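You operate a simulated robot arm through the tools that you are given. There is no shell and no other tool. Be economical: measure what you need, move in short steps, check, and stop when the job is done.

You are at the controls of a simulated robot arm. One attempt, no reset.

TASK
Put one of the clumps of grape skins from the top of the drain bench on top of the white tub there.

The check looks at the end state, three seconds after you hand in, the way a careful person would. Anything else that was tipped, shoved, dropped, spilled or broken makes it a failure.

THE ROBOT
A 6-joint arm with a two-finger parallel gripper, fixed in place. Base frame: the origin is at the foot of the arm, x ahead of it, y to its left, z up; the work surface is at about z = 0. Units: m, degrees, N and s.
With the tool pointing down near the work surface it reaches from about 0.14 to 0.58 m from the base axis. Its first joint turns from -66.0 to 66.0 degrees. Payload 2.1 kg.
Tool frame: the origin (TCP) lies between the finger pads and is the grasp point; the fingertips stand 0.03 m ahead of it; z points along the fingers, y is the line along which they close. Largest opening 0.094 m; finger width 0.028, thickness 0.01; the body of the gripper, 0.05 by 0.096 m, starts 0.055 m behind the TCP.
Orientation is told as [roll, pitch, yaw] about the base's x, y, z axes, in that order, counted from this pose: with the fingers straight down and closing along the base's y, the tool's x points along the base's -x, its y along +y and its z along -z.

THE INTERFACE
- The arm moves only by the tool move_arm. Its argument "steps" is text: rows parted by semicolons, each of 7 numbers parted by spaces: the shift along the base's x, y, z in mm, then the turn, a rotation vector about the base's x, y, z in degrees, then the gripper command, from -1 (fully open) to 1 (shut), values between in proportion. In form: tx ty tz rx ry rz claw; .... A call has 1 to 8 rows; each row is the pose to reach, as a shift and turn from the pose commanded when the call began. Rows are played at 5 a second. More than 0.05 m and 8.6 degrees between two rows, or a gripper value outside its range, and nothing of the call is played. Where a pose cannot be reached the arm comes as near as it can. A force on the tool above 40 N (or 10 N above the force at the start of the call, whichever is more), or a blocked arm, ends the call early, and 0.2 s more pass. Each finger travels about 0.072 m/s and halts on what it meets, pressing with about 22 N; the grip force reading is that of the motor and also rises with nothing between the fingers. The clock runs only during rows and for 0.2 s after the last one: add rows that repeat a pose to give the fingers time. The reply holds the time, the measured pose of the TCP, the force on the tool along the base axes, the opening and the grip force, in the units named above and with some noise, and new pictures: "show" is both (left out), scene, wrist or none.
- Cameras (640 x 400 px; columns grow to the right, rows downward): "scene" is fixed at [0.0632, -0.389, 0.4677]; the picture's right is [0.63, -0.78, 0.00], its down [-0.57, -0.46, -0.69] and it looks along [0.54, 0.43, -0.73] (base axes); focal length 307 px, centre (320, 200). "wrist" rides on the gripper at [0.076, 0.014, -0.102] in the tool frame; the picture's right is [-0.18, 0.98, 0.00], its down [-0.75, -0.14, -0.64] and it looks along [-0.63, -0.12, 0.77] (tool axes); focal length 243 px, centre (320, 200). There is no depth. A picture from a camera that has moved, and an enlarged one, comes with that camera's place and axes in the base frame and with its lens.
- close_up(camera, box): a new picture of the part [left, top, right, bottom] of that camera's present view, enlarged. It takes no simulated time.
- job_done(): hands the job in; it is judged then, once.

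Work in short steps. Places have to be worked out from the pictures, the camera data and where the tool is seen: move nearer, look again, correct. Check each grasp and each placing, and mend what went wrong. You have 90 turns and 200 pictures in all, those below and enlarged ones among them. Open the gripper and draw the arm clear of the work before you hand the job in, unless the task says otherwise; then end with one line.

The tools are called as name(argument=value, ...) on one line, values as JSON. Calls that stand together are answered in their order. move_arm: Moves the arm, as the interface text tells. Its arguments: {"type":"object","properties":{"steps":{"type":"string"},"show":{"type":"string","enum":["both","scene","wrist","none"]}},"required":["steps"]} The other tools are called the same way: close_up (camera, box) takes an enlarged picture of a part of a camera's view; job_done () hands the job in.

At the start:

```text
t: 0.0
tcp_pos: [0.1765, -0.2211, 0.2584]
ee_rot: [-0.1, 0.0, 0.0]
wrist_force: [0.4, -0.1, 0.3]
opening: 0.0938
grasp_force: 0.0
```

scene: 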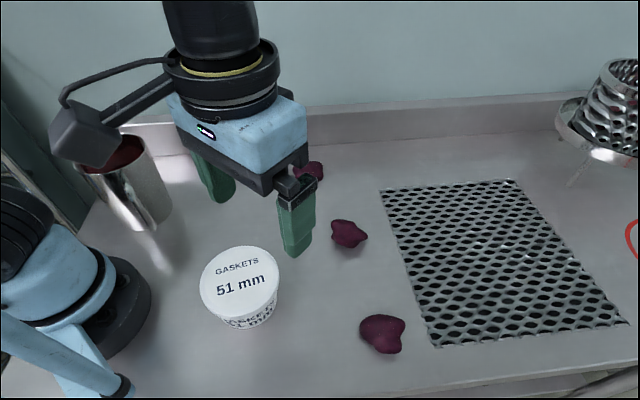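
wrist: 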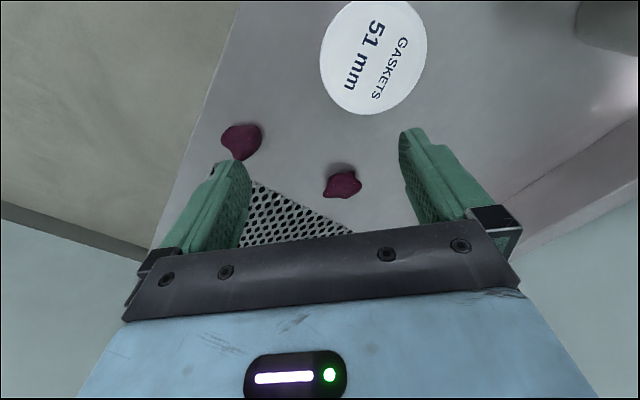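

Clump A (middle) looks to be near (0.366, -0.214) and the tub lid near (0.17, -0.155). I'll take a closer look at both, and move above clump A at a safe height.

close_up(camera="scene", box=[180, 140, 440, 370])

move_arm(steps="45 0 0 0 0 0 -1; 90 2 0 0 0 0 -1; 130 4 -10 0 0 0 -1; 160 6 -40 0 0 0 -1; 175 7 -70 0 0 0 -1; 180 7 -80 0 0 0 -1")

```text
1.74 times, centred on (310, 255) of scene
camera zoom: at [0.0632, -0.389, 0.4677], right [0.63, -0.78, 0.0], down [-0.57, -0.46, -0.69], along [0.54, 0.43, -0.73], focal length 535 px, centre (337, 104)
```

zoom: 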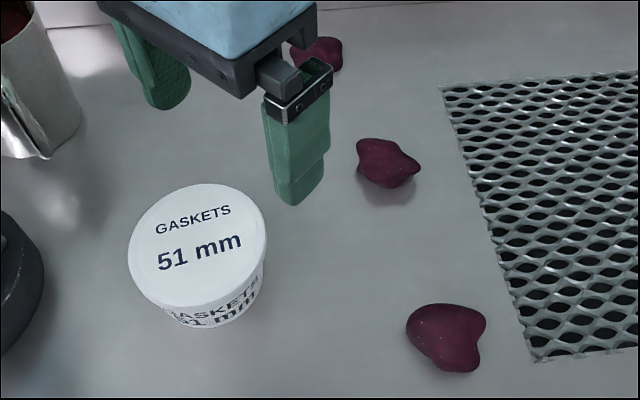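

```text
t: 1.4
tcp_pos: [0.356, -0.2151, 0.1787]
ee_rot: [-0.1, 0.0, 0.0]
wrist_force: [0.1, 0.0, -0.5]
opening: 0.0942
grasp_force: 0.0
camera wrist: at [0.281, -0.2009, 0.2815], right [0.18, 0.98, 0.0], down [0.75, -0.14, 0.64], along [0.63, -0.12, -0.77], focal length 243 px, centre (320, 200)
```

scene: 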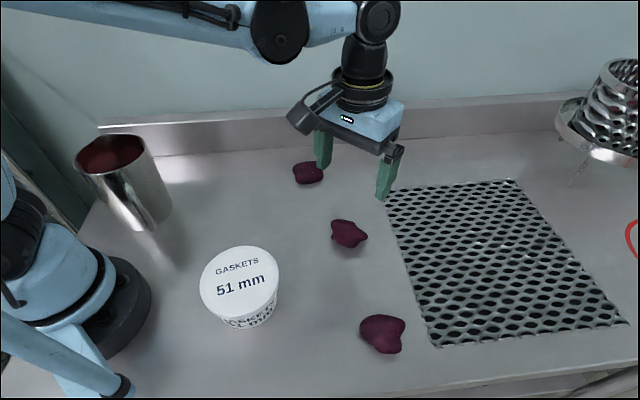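
wrist: 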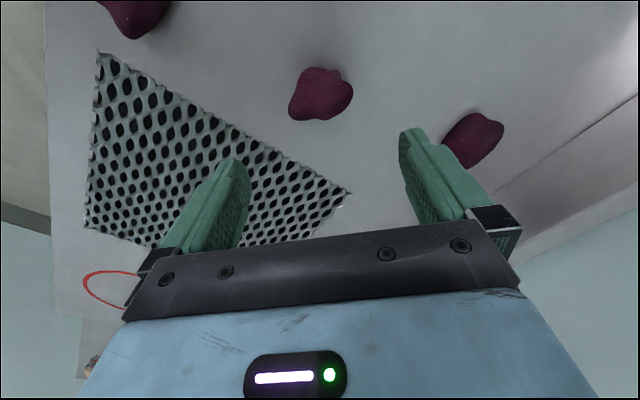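

The wrist view puts the clump near (0.360, -0.215), which agrees with the scene estimate. I'll check its shape before choosing the closing direction.

close_up(camera="wrist", box=[260, 45, 388, 140])

close_up(camera="scene", box=[180, 205, 390, 340])

```text
4.21 times, centred on (324, 92) of wrist
camera zoom: at [0.281, -0.2009, 0.2815], right [0.18, 0.98, 0.0], down [0.75, -0.14, 0.64], along [0.63, -0.12, -0.77], focal length 1022 px, centre (303, 653)
```

zoom: 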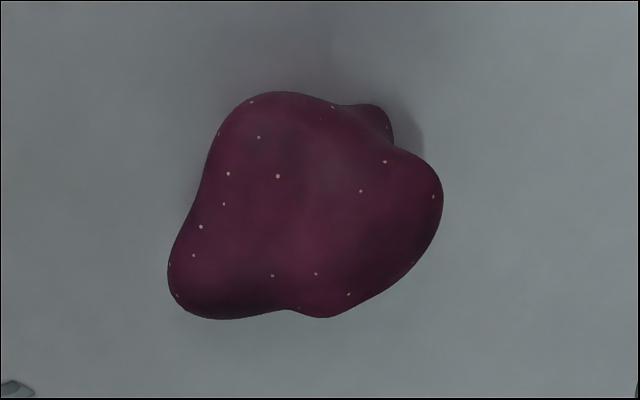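

```text
2.96 times, centred on (285, 272) of scene
camera zoom: at [0.0632, -0.389, 0.4677], right [0.63, -0.78, 0.0], down [-0.57, -0.46, -0.69], along [0.54, 0.43, -0.73], focal length 911 px, centre (424, -15)
```

zoom: 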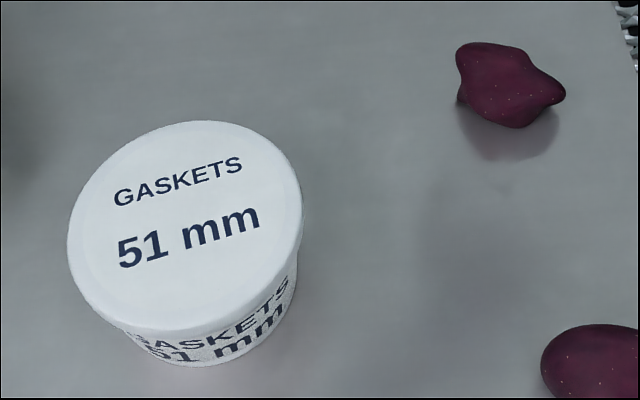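

The clump is about 65 x 55 mm and centred near (0.358, -0.215), so it fits the opening with fingers closing along y. I'll descend partway and check again.

move_arm(steps="2 0 -40 0 0 0 -1; 2 0 -75 0 0 0 -1; 2 0 -90 0 0 0 -1; 2 0 -90 0 0 0 -1")

```text
t: 2.4
tcp_pos: [0.3567, -0.2146, 0.0884]
ee_rot: [0.0, 0.0, 0.0]
wrist_force: [-0.5, -0.3, -0.4]
opening: 0.0939
grasp_force: 0.1
camera wrist: at [0.2826, -0.2, 0.1901], right [0.18, 0.98, 0.0], down [0.75, -0.14, 0.64], along [0.63, -0.12, -0.77], focal length 243 px, centre (320, 200)
```

scene: 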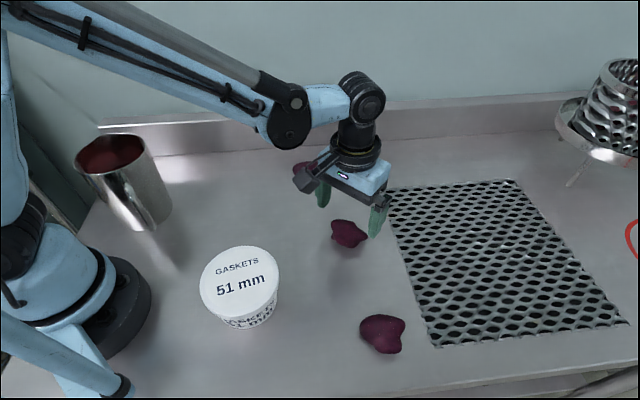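
wrist: 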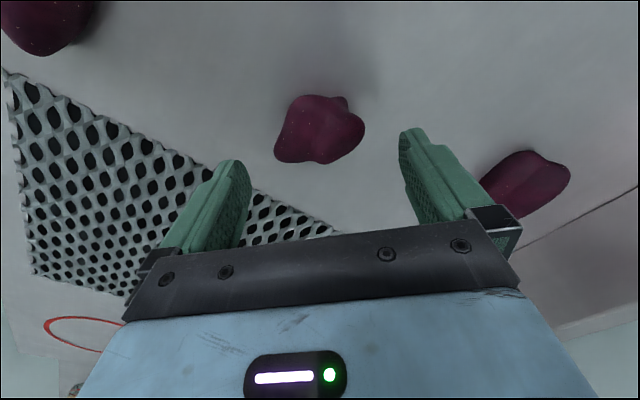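

The clump is centred at about (0.356, -0.214), straight under the TCP. I'll go down to z = 0.038 and close gently.

move_arm(steps="0 0 -25 0 0 0 -1; 0 0 -43 0 0 0 -1; 0 0 -50 0 0 0 -1; 0 0 -50 0 0 0 -1")

```text
t: 3.4
tcp_pos: [0.3585, -0.2139, 0.0377]
ee_rot: [0.0, 0.0, 0.0]
wrist_force: [0.1, -0.1, 0.7]
opening: 0.0939
grasp_force: 0.1
camera wrist: at [0.2833, -0.1994, 0.1402], right [0.18, 0.98, 0.0], down [0.75, -0.14, 0.64], along [0.63, -0.12, -0.77], focal length 243 px, centre (320, 200)
```

scene: 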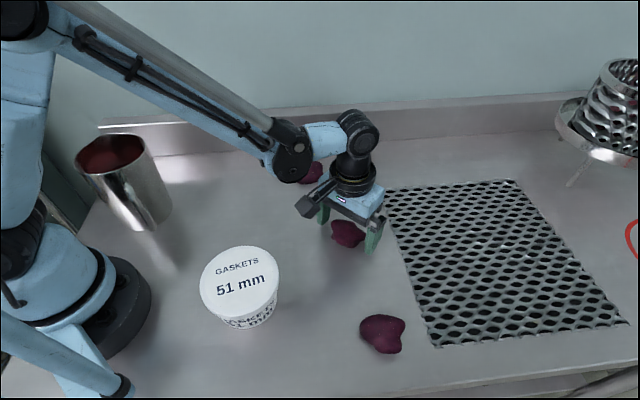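
wrist: 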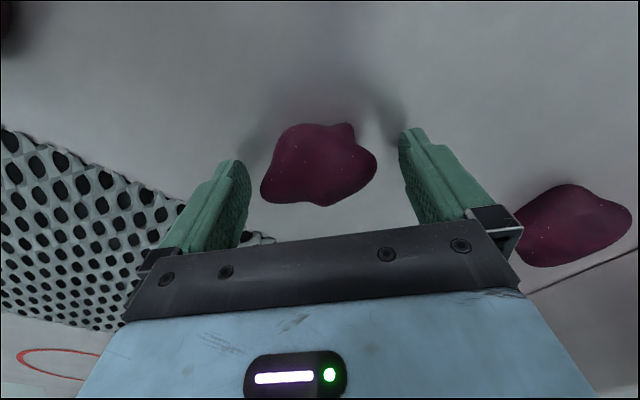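

It's centred between the fingers. I'll close in stages to see how firm it is.

move_arm(steps="0 0 0 0 0 0 -0.5; 0 0 0 0 0 0 -0.2; 0 0 0 0 0 0 -0.2; 0 0 0 0 0 0 -0.2", show="wrist")

```text
t: 4.4
tcp_pos: [0.3598, -0.2137, 0.0378]
ee_rot: [0.0, 0.0, 0.1]
wrist_force: [-0.1, 0.7, 0.5]
opening: 0.0703
grasp_force: 22.3
camera wrist: at [0.2833, -0.1994, 0.1404], right [0.18, 0.98, 0.0], down [0.75, -0.14, 0.64], along [0.63, -0.12, -0.77], focal length 243 px, centre (320, 200)
```

wrist: 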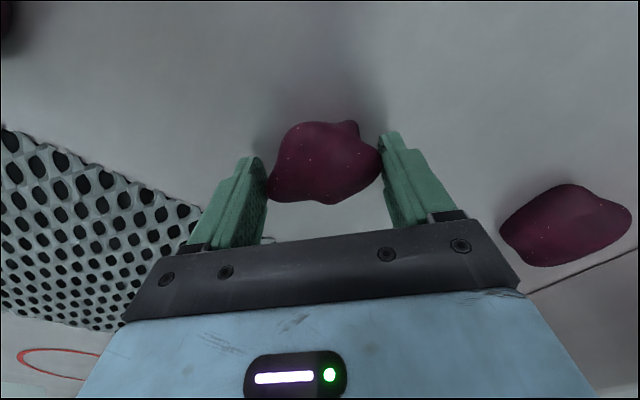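

The fingers have met a firm clump at 70 mm with the grip at full force. I'll lift a little and check that it holds.

move_arm(steps="0 0 0 0 0 0 0.2; 0 0 10 0 0 0 0.2; 0 0 30 0 0 0 0.2; 0 0 60 0 0 0 0.2; 0 0 60 0 0 0 0.2")

```text
t: 5.6
tcp_pos: [0.3584, -0.2132, 0.0994]
ee_rot: [0.0, 0.0, -0.1]
wrist_force: [0.3, 0.2, -0.3]
opening: 0.0377
grasp_force: 0.1
camera wrist: at [0.2833, -0.198, 0.2009], right [0.18, 0.98, 0.0], down [0.75, -0.14, 0.64], along [0.63, -0.12, -0.77], focal length 243 px, centre (320, 200)
```

scene: 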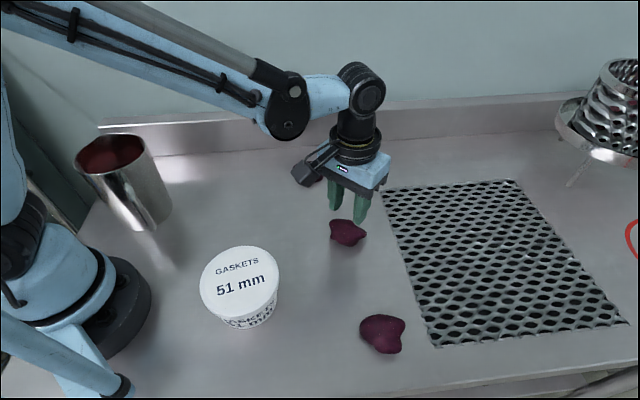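
wrist: 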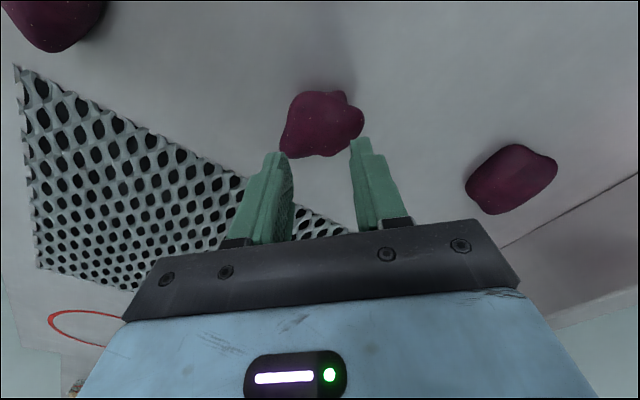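

The clump slipped out and turned slightly in place. I'll look closely at its shape now, to grip lower and across better faces.

close_up(camera="wrist", box=[256, 72, 384, 172])

close_up(camera="scene", box=[300, 185, 400, 260])

```text
4.00 times, centred on (320, 122) of wrist
camera zoom: at [0.2833, -0.198, 0.2009], right [0.18, 0.98, 0.0], down [0.75, -0.14, 0.64], along [0.63, -0.12, -0.77], focal length 970 px, centre (320, 512)
```

zoom: 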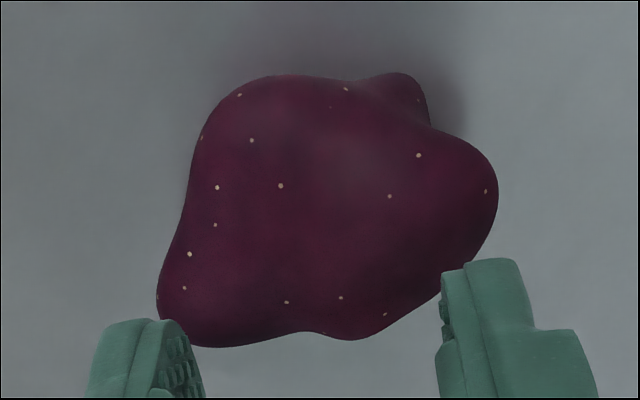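

```text
5.33 times, centred on (350, 222) of scene
camera zoom: at [0.0632, -0.389, 0.4677], right [0.63, -0.78, 0.0], down [-0.57, -0.46, -0.69], along [0.54, 0.43, -0.73], focal length 1640 px, centre (160, 80)
```

zoom: 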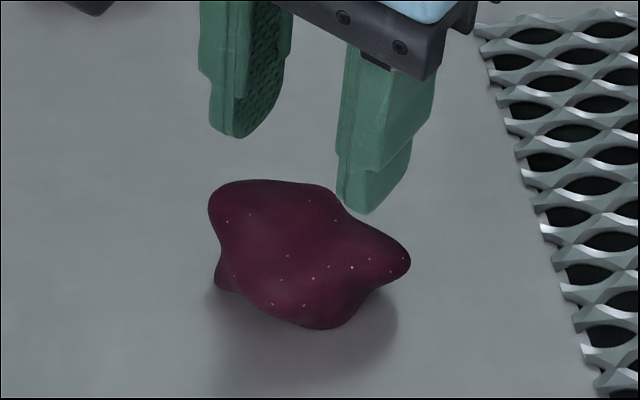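

The lobes made the y-closing faces slanted. In the wrist picture the top and bottom edges are nearly parallel (about 50 mm apart), so I'll turn the tool about -100° to close across those.

move_arm(steps="0 0 8 0 0 -8 -1; -1 -1 16 0 0 -16 -1; -2 -2 20 0 0 -24 -1; -2 -2 20 0 0 -32 -1; -3 -3 20 0 0 -40 -1; -3 -3 20 0 0 -48 -1; -3 -3 20 0 0 -56 -1; -3 -3 20 0 0 -64 -1", show="none")

move_arm(steps="0 0 0 0 0 -8 -1; 0 0 0 0 0 -16 -1; 0 0 0 0 0 -24 -1; 0 0 0 0 0 -32 -1; 0 0 0 0 0 -36 -1; 0 0 0 0 0 -36 -1")

```text
t: 7.4
tcp_pos: [0.3557, -0.217, 0.1193]
ee_rot: [0.0, 0.1, -64.1]
wrist_force: [0.0, -1.2, 0.1]
opening: 0.0942
grasp_force: 0.0
```

```text
t: 8.8
tcp_pos: [0.3557, -0.2171, 0.1193]
ee_rot: [-0.1, 0.0, -100.0]
wrist_force: [0.8, -1.0, -0.4]
opening: 0.0941
grasp_force: 0.0
camera wrist: at [0.3835, -0.1448, 0.2213], right [0.94, -0.35, 0.0], down [-0.27, -0.72, 0.64], along [-0.23, -0.6, -0.77], focal length 243 px, centre (320, 200)
```

scene: 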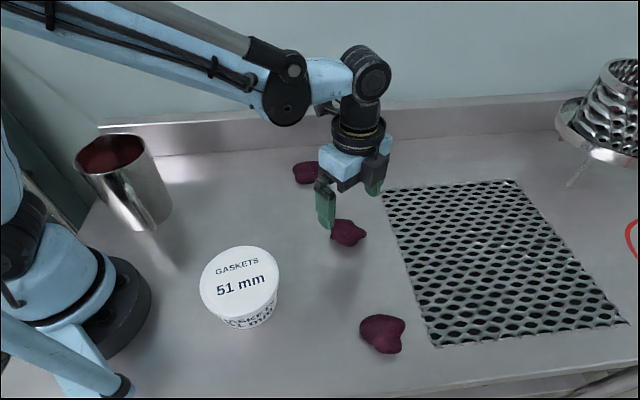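
wrist: 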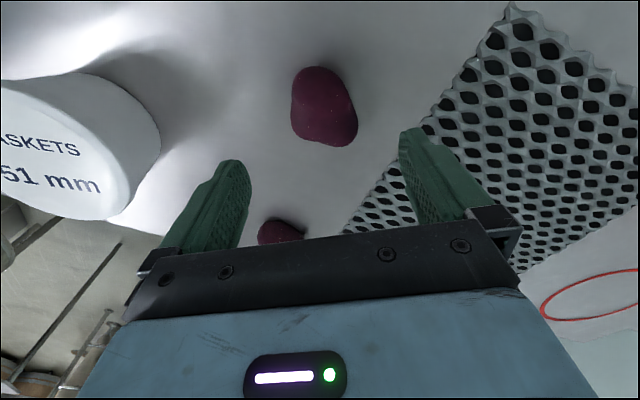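

This face pair is narrower and nearly parallel; the clump's centre looks like (0.360, -0.211). I'll shift slightly and descend partway.

move_arm(steps="3 4 -25 0 0 0 -1; 3 4 -45 0 0 0 -1; 3 4 -50 0 0 0 -1; 3 4 -50 0 0 0 -1", show="wrist")

```text
t: 9.8
tcp_pos: [0.3571, -0.2143, 0.0673]
ee_rot: [0.1, 0.0, -100.1]
wrist_force: [-0.8, -0.2, -1.0]
opening: 0.094
grasp_force: 0.0
camera wrist: at [0.3858, -0.1409, 0.1714], right [0.94, -0.35, 0.0], down [-0.27, -0.72, 0.64], along [-0.23, -0.6, -0.77], focal length 243 px, centre (320, 200)
```

wrist: 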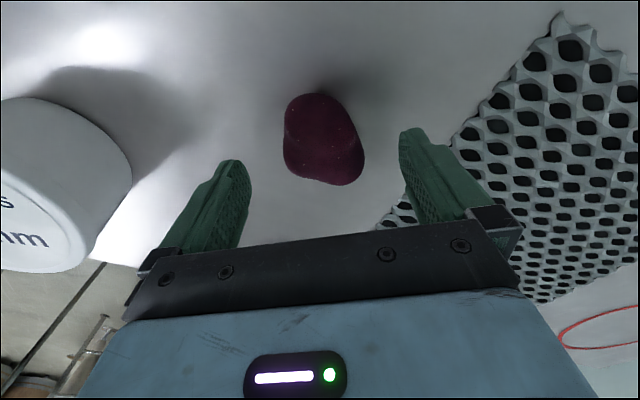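

Alignment is good; the clump's centre is about (0.361, -0.2105). I'll nudge +2/+2 mm and go down to z ≈ 0.034, then close.

move_arm(steps="2 2 -20 0 0 0 -1; 2 2 -32 0 0 0 -1; 2 2 -35 0 0 0 -1; 2 2 -35 0 0 0 -1; 2 2 -35 0 0 0 -0.5; 2 2 -35 0 0 0 0; 2 2 -35 0 0 0 0.2; 2 2 -35 0 0 0 0.2")

```text
t: 11.6
tcp_pos: [0.3603, -0.2123, 0.0351]
ee_rot: [0.0, 0.0, -100.0]
wrist_force: [-0.7, -0.4, -0.5]
opening: 0.0542
grasp_force: 21.7
camera wrist: at [0.3883, -0.1389, 0.1371], right [0.94, -0.35, 0.0], down [-0.27, -0.72, 0.64], along [-0.23, -0.6, -0.77], focal length 243 px, centre (320, 200)
```

scene: 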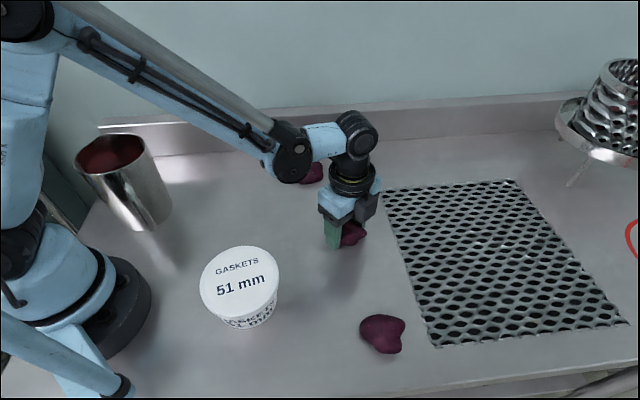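
wrist: 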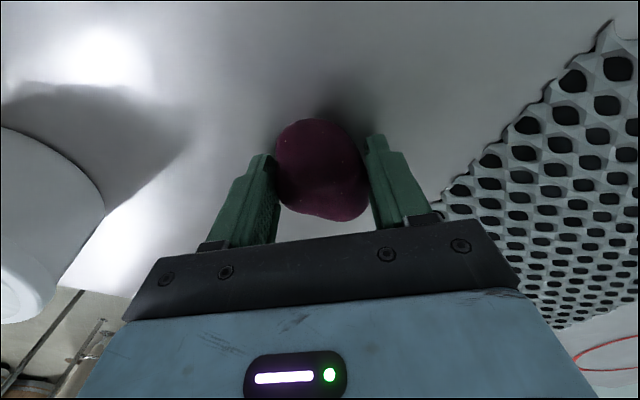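

Gripped at 54 mm with full force. I'll lift gently and check.

move_arm(steps="0 0 0 0 0 0 0.5; 0 0 4 0 0 0 0.5; 0 0 10 0 0 0 0.5; 0 0 18 0 0 0 0.5; 0 0 25 0 0 0 0.5; 0 0 25 0 0 0 0.5")

```text
t: 13.0
tcp_pos: [0.3611, -0.211, 0.0586]
ee_rot: [0.0, 0.1, -100.0]
wrist_force: [-0.2, -0.4, -1.1]
opening: 0.0542
grasp_force: 22.0
camera wrist: at [0.389, -0.1381, 0.1615], right [0.94, -0.35, 0.0], down [-0.27, -0.72, 0.64], along [-0.23, -0.6, -0.77], focal length 243 px, centre (320, 200)
```

scene: 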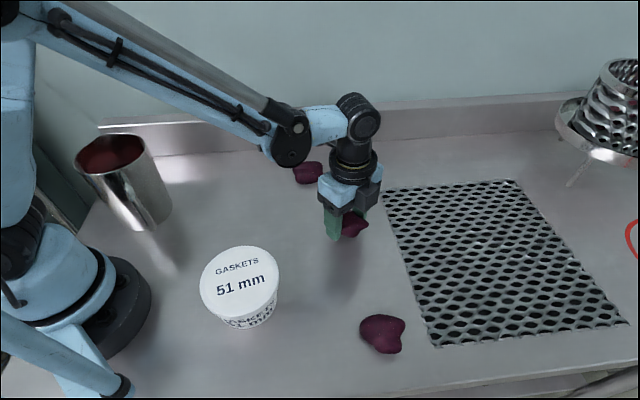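
wrist: 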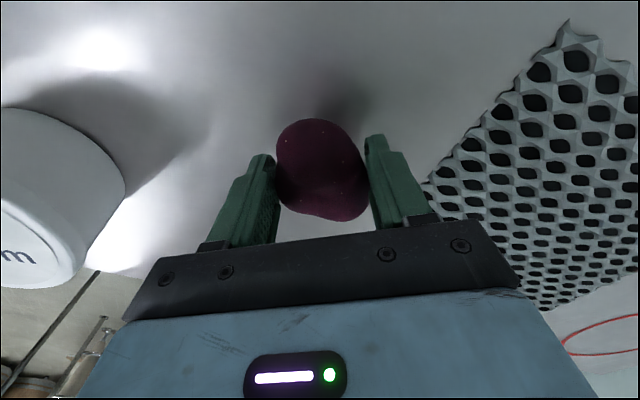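

The grip held at 54 mm and the clump is off the bench. I'll raise it and carry it toward the tub, estimated at (0.168, -0.153) with the lid about 0.05 high, stopping well above.

move_arm(steps="0 0 25 0 0 0 0.5; 0 0 60 0 0 0 0.5; 0 0 100 0 0 0 0.5; -20 6 110 0 0 0 0.5; -50 15 110 0 0 0 0.5; -80 24 110 0 0 0 0.5; -110 33 110 0 0 0 0.5; -110 33 110 0 0 0 0.5")

```text
t: 14.8
tcp_pos: [0.2509, -0.1776, 0.1682]
ee_rot: [0.0, 0.0, -99.8]
wrist_force: [0.0, -0.7, -0.5]
opening: 0.0522
grasp_force: 22.0
camera wrist: at [0.2788, -0.1046, 0.2707], right [0.94, -0.35, 0.0], down [-0.27, -0.72, 0.64], along [-0.23, -0.6, -0.77], focal length 243 px, centre (320, 200)
```

scene: 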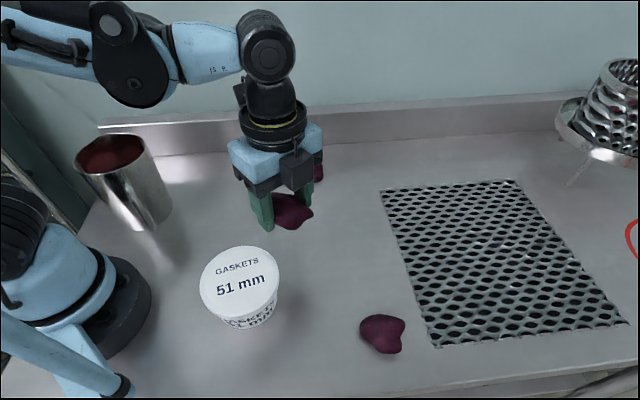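
wrist: 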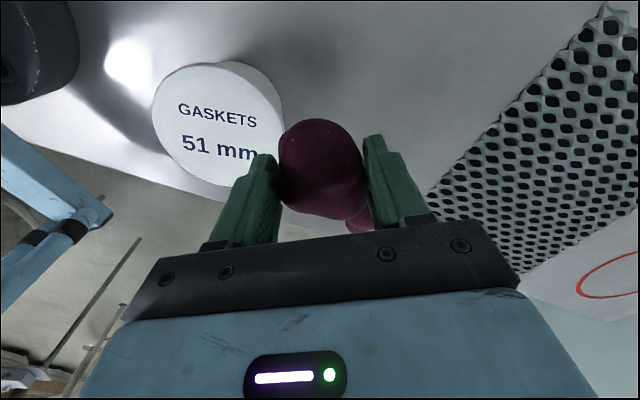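

The clump is still held. Triangulating the lid text gives a centre near (0.166, -0.157) with lid height somewhere in 0.05-0.075; I'll move over it at this height.

move_arm(steps="-25 6 0 0 0 0 0.5; -50 13 0 0 0 0 0.5; -70 18 0 0 0 0 0.5; -84 21 0 0 0 0 0.5; -84 21 0 0 0 0 0.5")

```text
t: 16.0
tcp_pos: [0.1658, -0.1587, 0.1674]
ee_rot: [0.0, 0.0, -100.1]
wrist_force: [0.5, -0.2, -1.0]
opening: 0.0519
grasp_force: 22.2
camera wrist: at [0.194, -0.0852, 0.2704], right [0.94, -0.35, 0.0], down [-0.27, -0.72, 0.64], along [-0.23, -0.6, -0.77], focal length 243 px, centre (320, 200)
```

scene: 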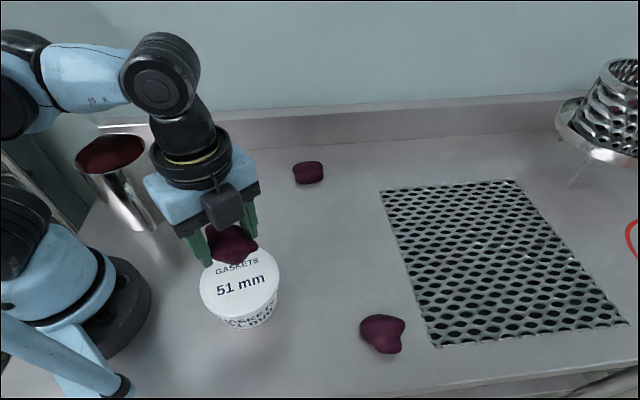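
wrist: 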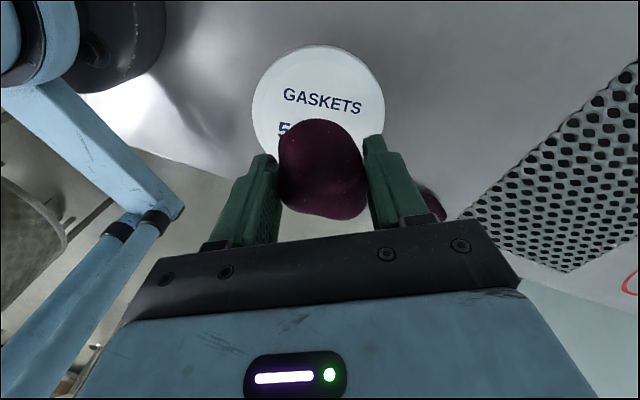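

The lid's centre is about (0.166, -0.155), nearly under the clump. I'll shift +3 mm in y and lower to z ≈ 0.122 to look at the gap.

move_arm(steps="0 2 -15 0 0 0 0.5; 0 3 -30 0 0 0 0.5; 0 3 -45 0 0 0 0.5; 0 3 -45 0 0 0 0.5", show="wrist")

close_up(camera="scene", box=[150, 190, 330, 340])

```text
t: 17.0
tcp_pos: [0.166, -0.1534, 0.1235]
ee_rot: [0.0, 0.0, -99.9]
wrist_force: [-0.1, 0.3, -1.8]
opening: 0.052
grasp_force: 22.3
camera wrist: at [0.1939, -0.0805, 0.2259], right [0.94, -0.35, 0.0], down [-0.27, -0.72, 0.64], along [-0.23, -0.6, -0.77], focal length 243 px, centre (320, 200)
```

wrist: 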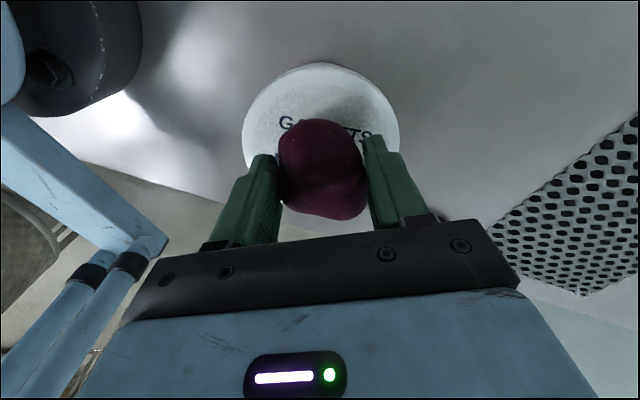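

```text
2.67 times, centred on (240, 265) of scene
camera zoom: at [0.0632, -0.389, 0.4677], right [0.63, -0.78, 0.0], down [-0.57, -0.46, -0.69], along [0.54, 0.43, -0.73], focal length 820 px, centre (533, 27)
```

zoom: 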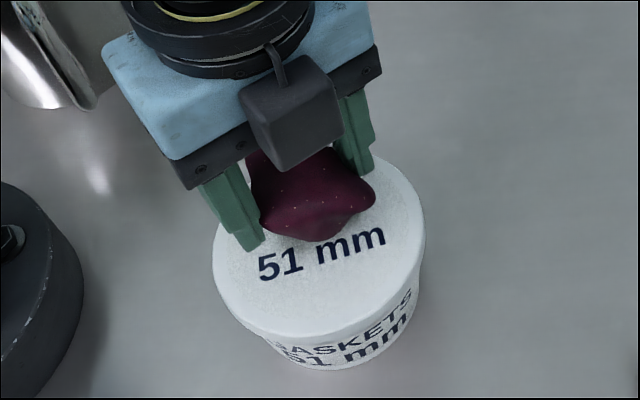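

There's still a visible gap to the lid. I'll lower in small steps, watching the vertical force.

move_arm(steps="0 0 -5 0 0 0 0.5; 0 0 -10 0 0 0 0.5; 0 0 -14 0 0 0 0.5; 0 0 -14 0 0 0 0.5", show="none")

close_up(camera="scene", box=[150, 190, 330, 340])

```text
t: 18.0
tcp_pos: [0.1665, -0.1541, 0.1106]
ee_rot: [0.0, 0.0, -99.9]
wrist_force: [-2.0, 2.3, 11.8]
opening: 0.0518
grasp_force: 21.1
```

```text
2.67 times, centred on (240, 265) of scene
camera zoom: at [0.0632, -0.389, 0.4678], right [0.63, -0.78, 0.0], down [-0.57, -0.46, -0.69], along [0.54, 0.43, -0.73], focal length 820 px, centre (533, 27)
```

zoom: 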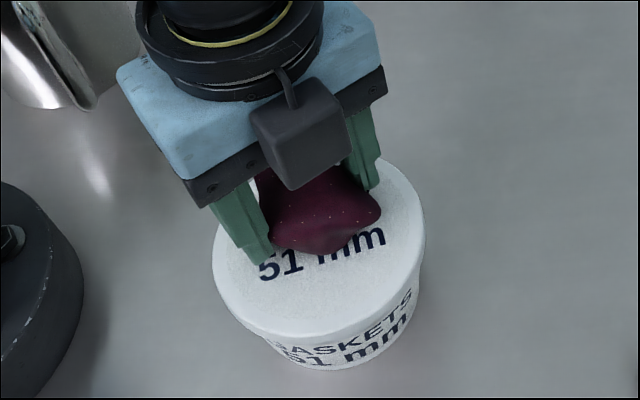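

Contact is confirmed (about 12 N upward), and the clump sits near the middle of the lid. I'll ease up 1 mm and open the fingers gradually.

move_arm(steps="0 0 1 0 0 0 0.2; 0 0 1 0 0 0 -0.1; 0 0 1 0 0 0 -0.25; 0 0 1 0 0 0 -0.4; 0 0 1 0 0 0 -0.6; 0 0 1 0 0 0 -0.8; 0 0 1 0 0 0 -0.8")

close_up(camera="scene", box=[150, 190, 330, 340])

```text
t: 19.6
tcp_pos: [0.1657, -0.1553, 0.1105]
ee_rot: [0.1, 0.0, -100.0]
wrist_force: [0.2, 0.1, 0.4]
opening: 0.0844
grasp_force: 0.1
camera wrist: at [0.1941, -0.0813, 0.2135], right [0.94, -0.35, 0.0], down [-0.27, -0.72, 0.64], along [-0.23, -0.6, -0.77], focal length 243 px, centre (320, 200)
```

scene: 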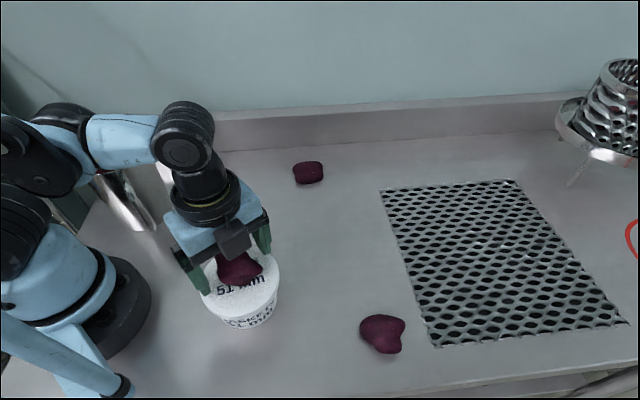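
wrist: 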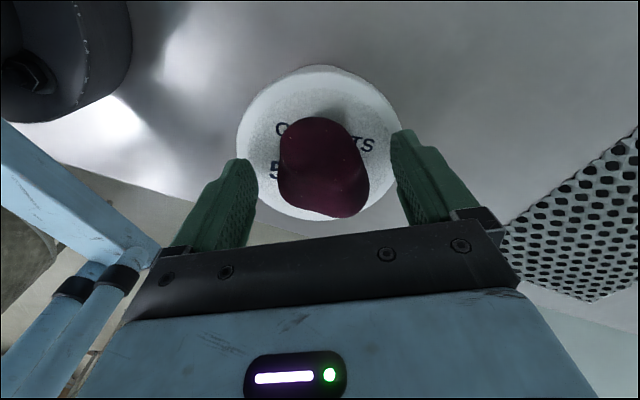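

```text
2.67 times, centred on (240, 265) of scene
camera zoom: at [0.0632, -0.389, 0.4677], right [0.63, -0.78, 0.0], down [-0.57, -0.46, -0.69], along [0.54, 0.43, -0.73], focal length 820 px, centre (533, 27)
```

zoom: 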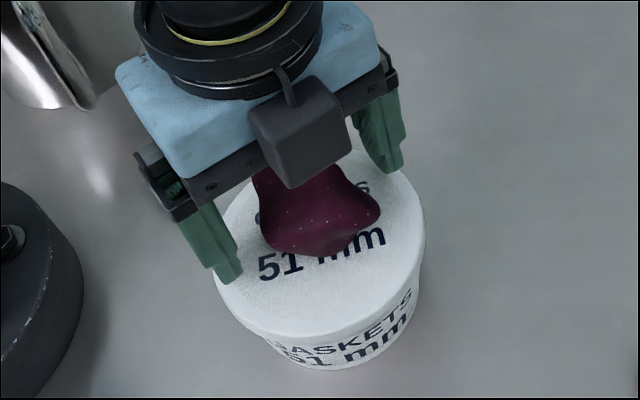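

The clump rests freely on the lid with the fingers clear on both sides. I'll raise straight up and then draw the arm aside.

move_arm(steps="0 0 8 0 0 0 -0.9; 0 0 25 0 0 0 -1; 0 0 60 0 0 0 -1; 0 0 100 0 0 0 -1; 35 15 120 0 0 0 -1; 75 30 120 0 0 0 -1; 110 45 120 0 0 0 -1; 110 45 120 0 0 0 -1")

close_up(camera="scene", box=[150, 190, 330, 340])

```text
t: 21.4
tcp_pos: [0.2751, -0.1085, 0.2304]
ee_rot: [0.0, 0.0, -100.0]
wrist_force: [-0.4, 0.5, -0.1]
opening: 0.094
grasp_force: 0.0
camera wrist: at [0.303, -0.0367, 0.3324], right [0.94, -0.35, 0.0], down [-0.27, -0.72, 0.64], along [-0.23, -0.6, -0.77], focal length 243 px, centre (320, 200)
```

scene: 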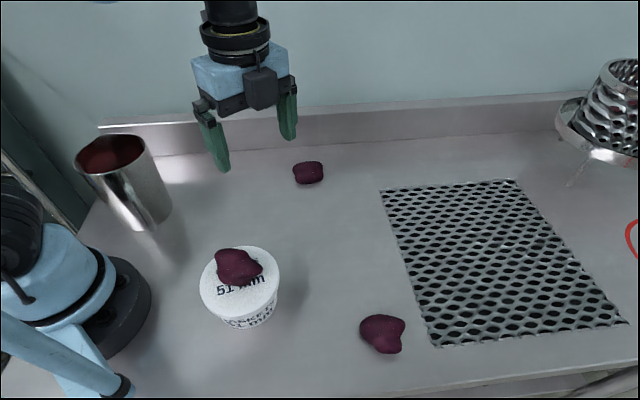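
wrist: 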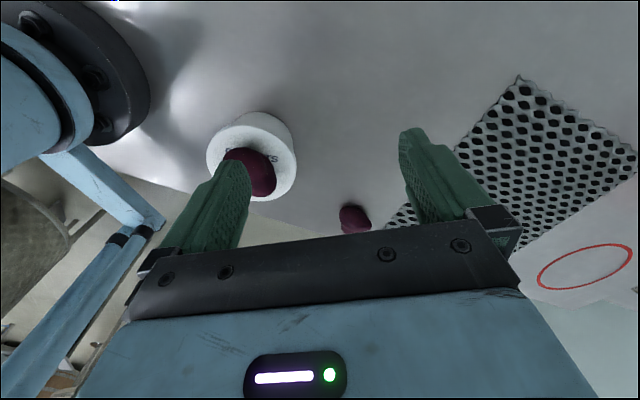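

```text
2.67 times, centred on (240, 265) of scene
camera zoom: at [0.0632, -0.389, 0.4677], right [0.63, -0.78, 0.0], down [-0.57, -0.46, -0.69], along [0.54, 0.43, -0.73], focal length 820 px, centre (533, 27)
```

zoom: 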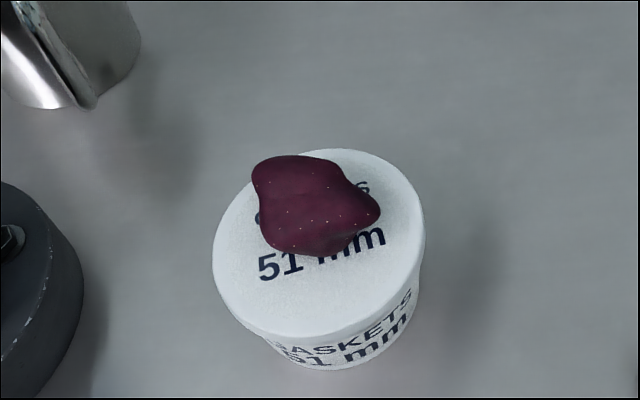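

The clump is resting steadily on the lid, the tub hasn't moved, nothing else was disturbed, and the arm is clear with the gripper open. I'm handing in.

job_done()

```text
The job is handed in.
```

One clump of grape skins is resting on top of the white tub; the first grip slipped and left the clump turned slightly in place, the second held, and nothing else was disturbed.
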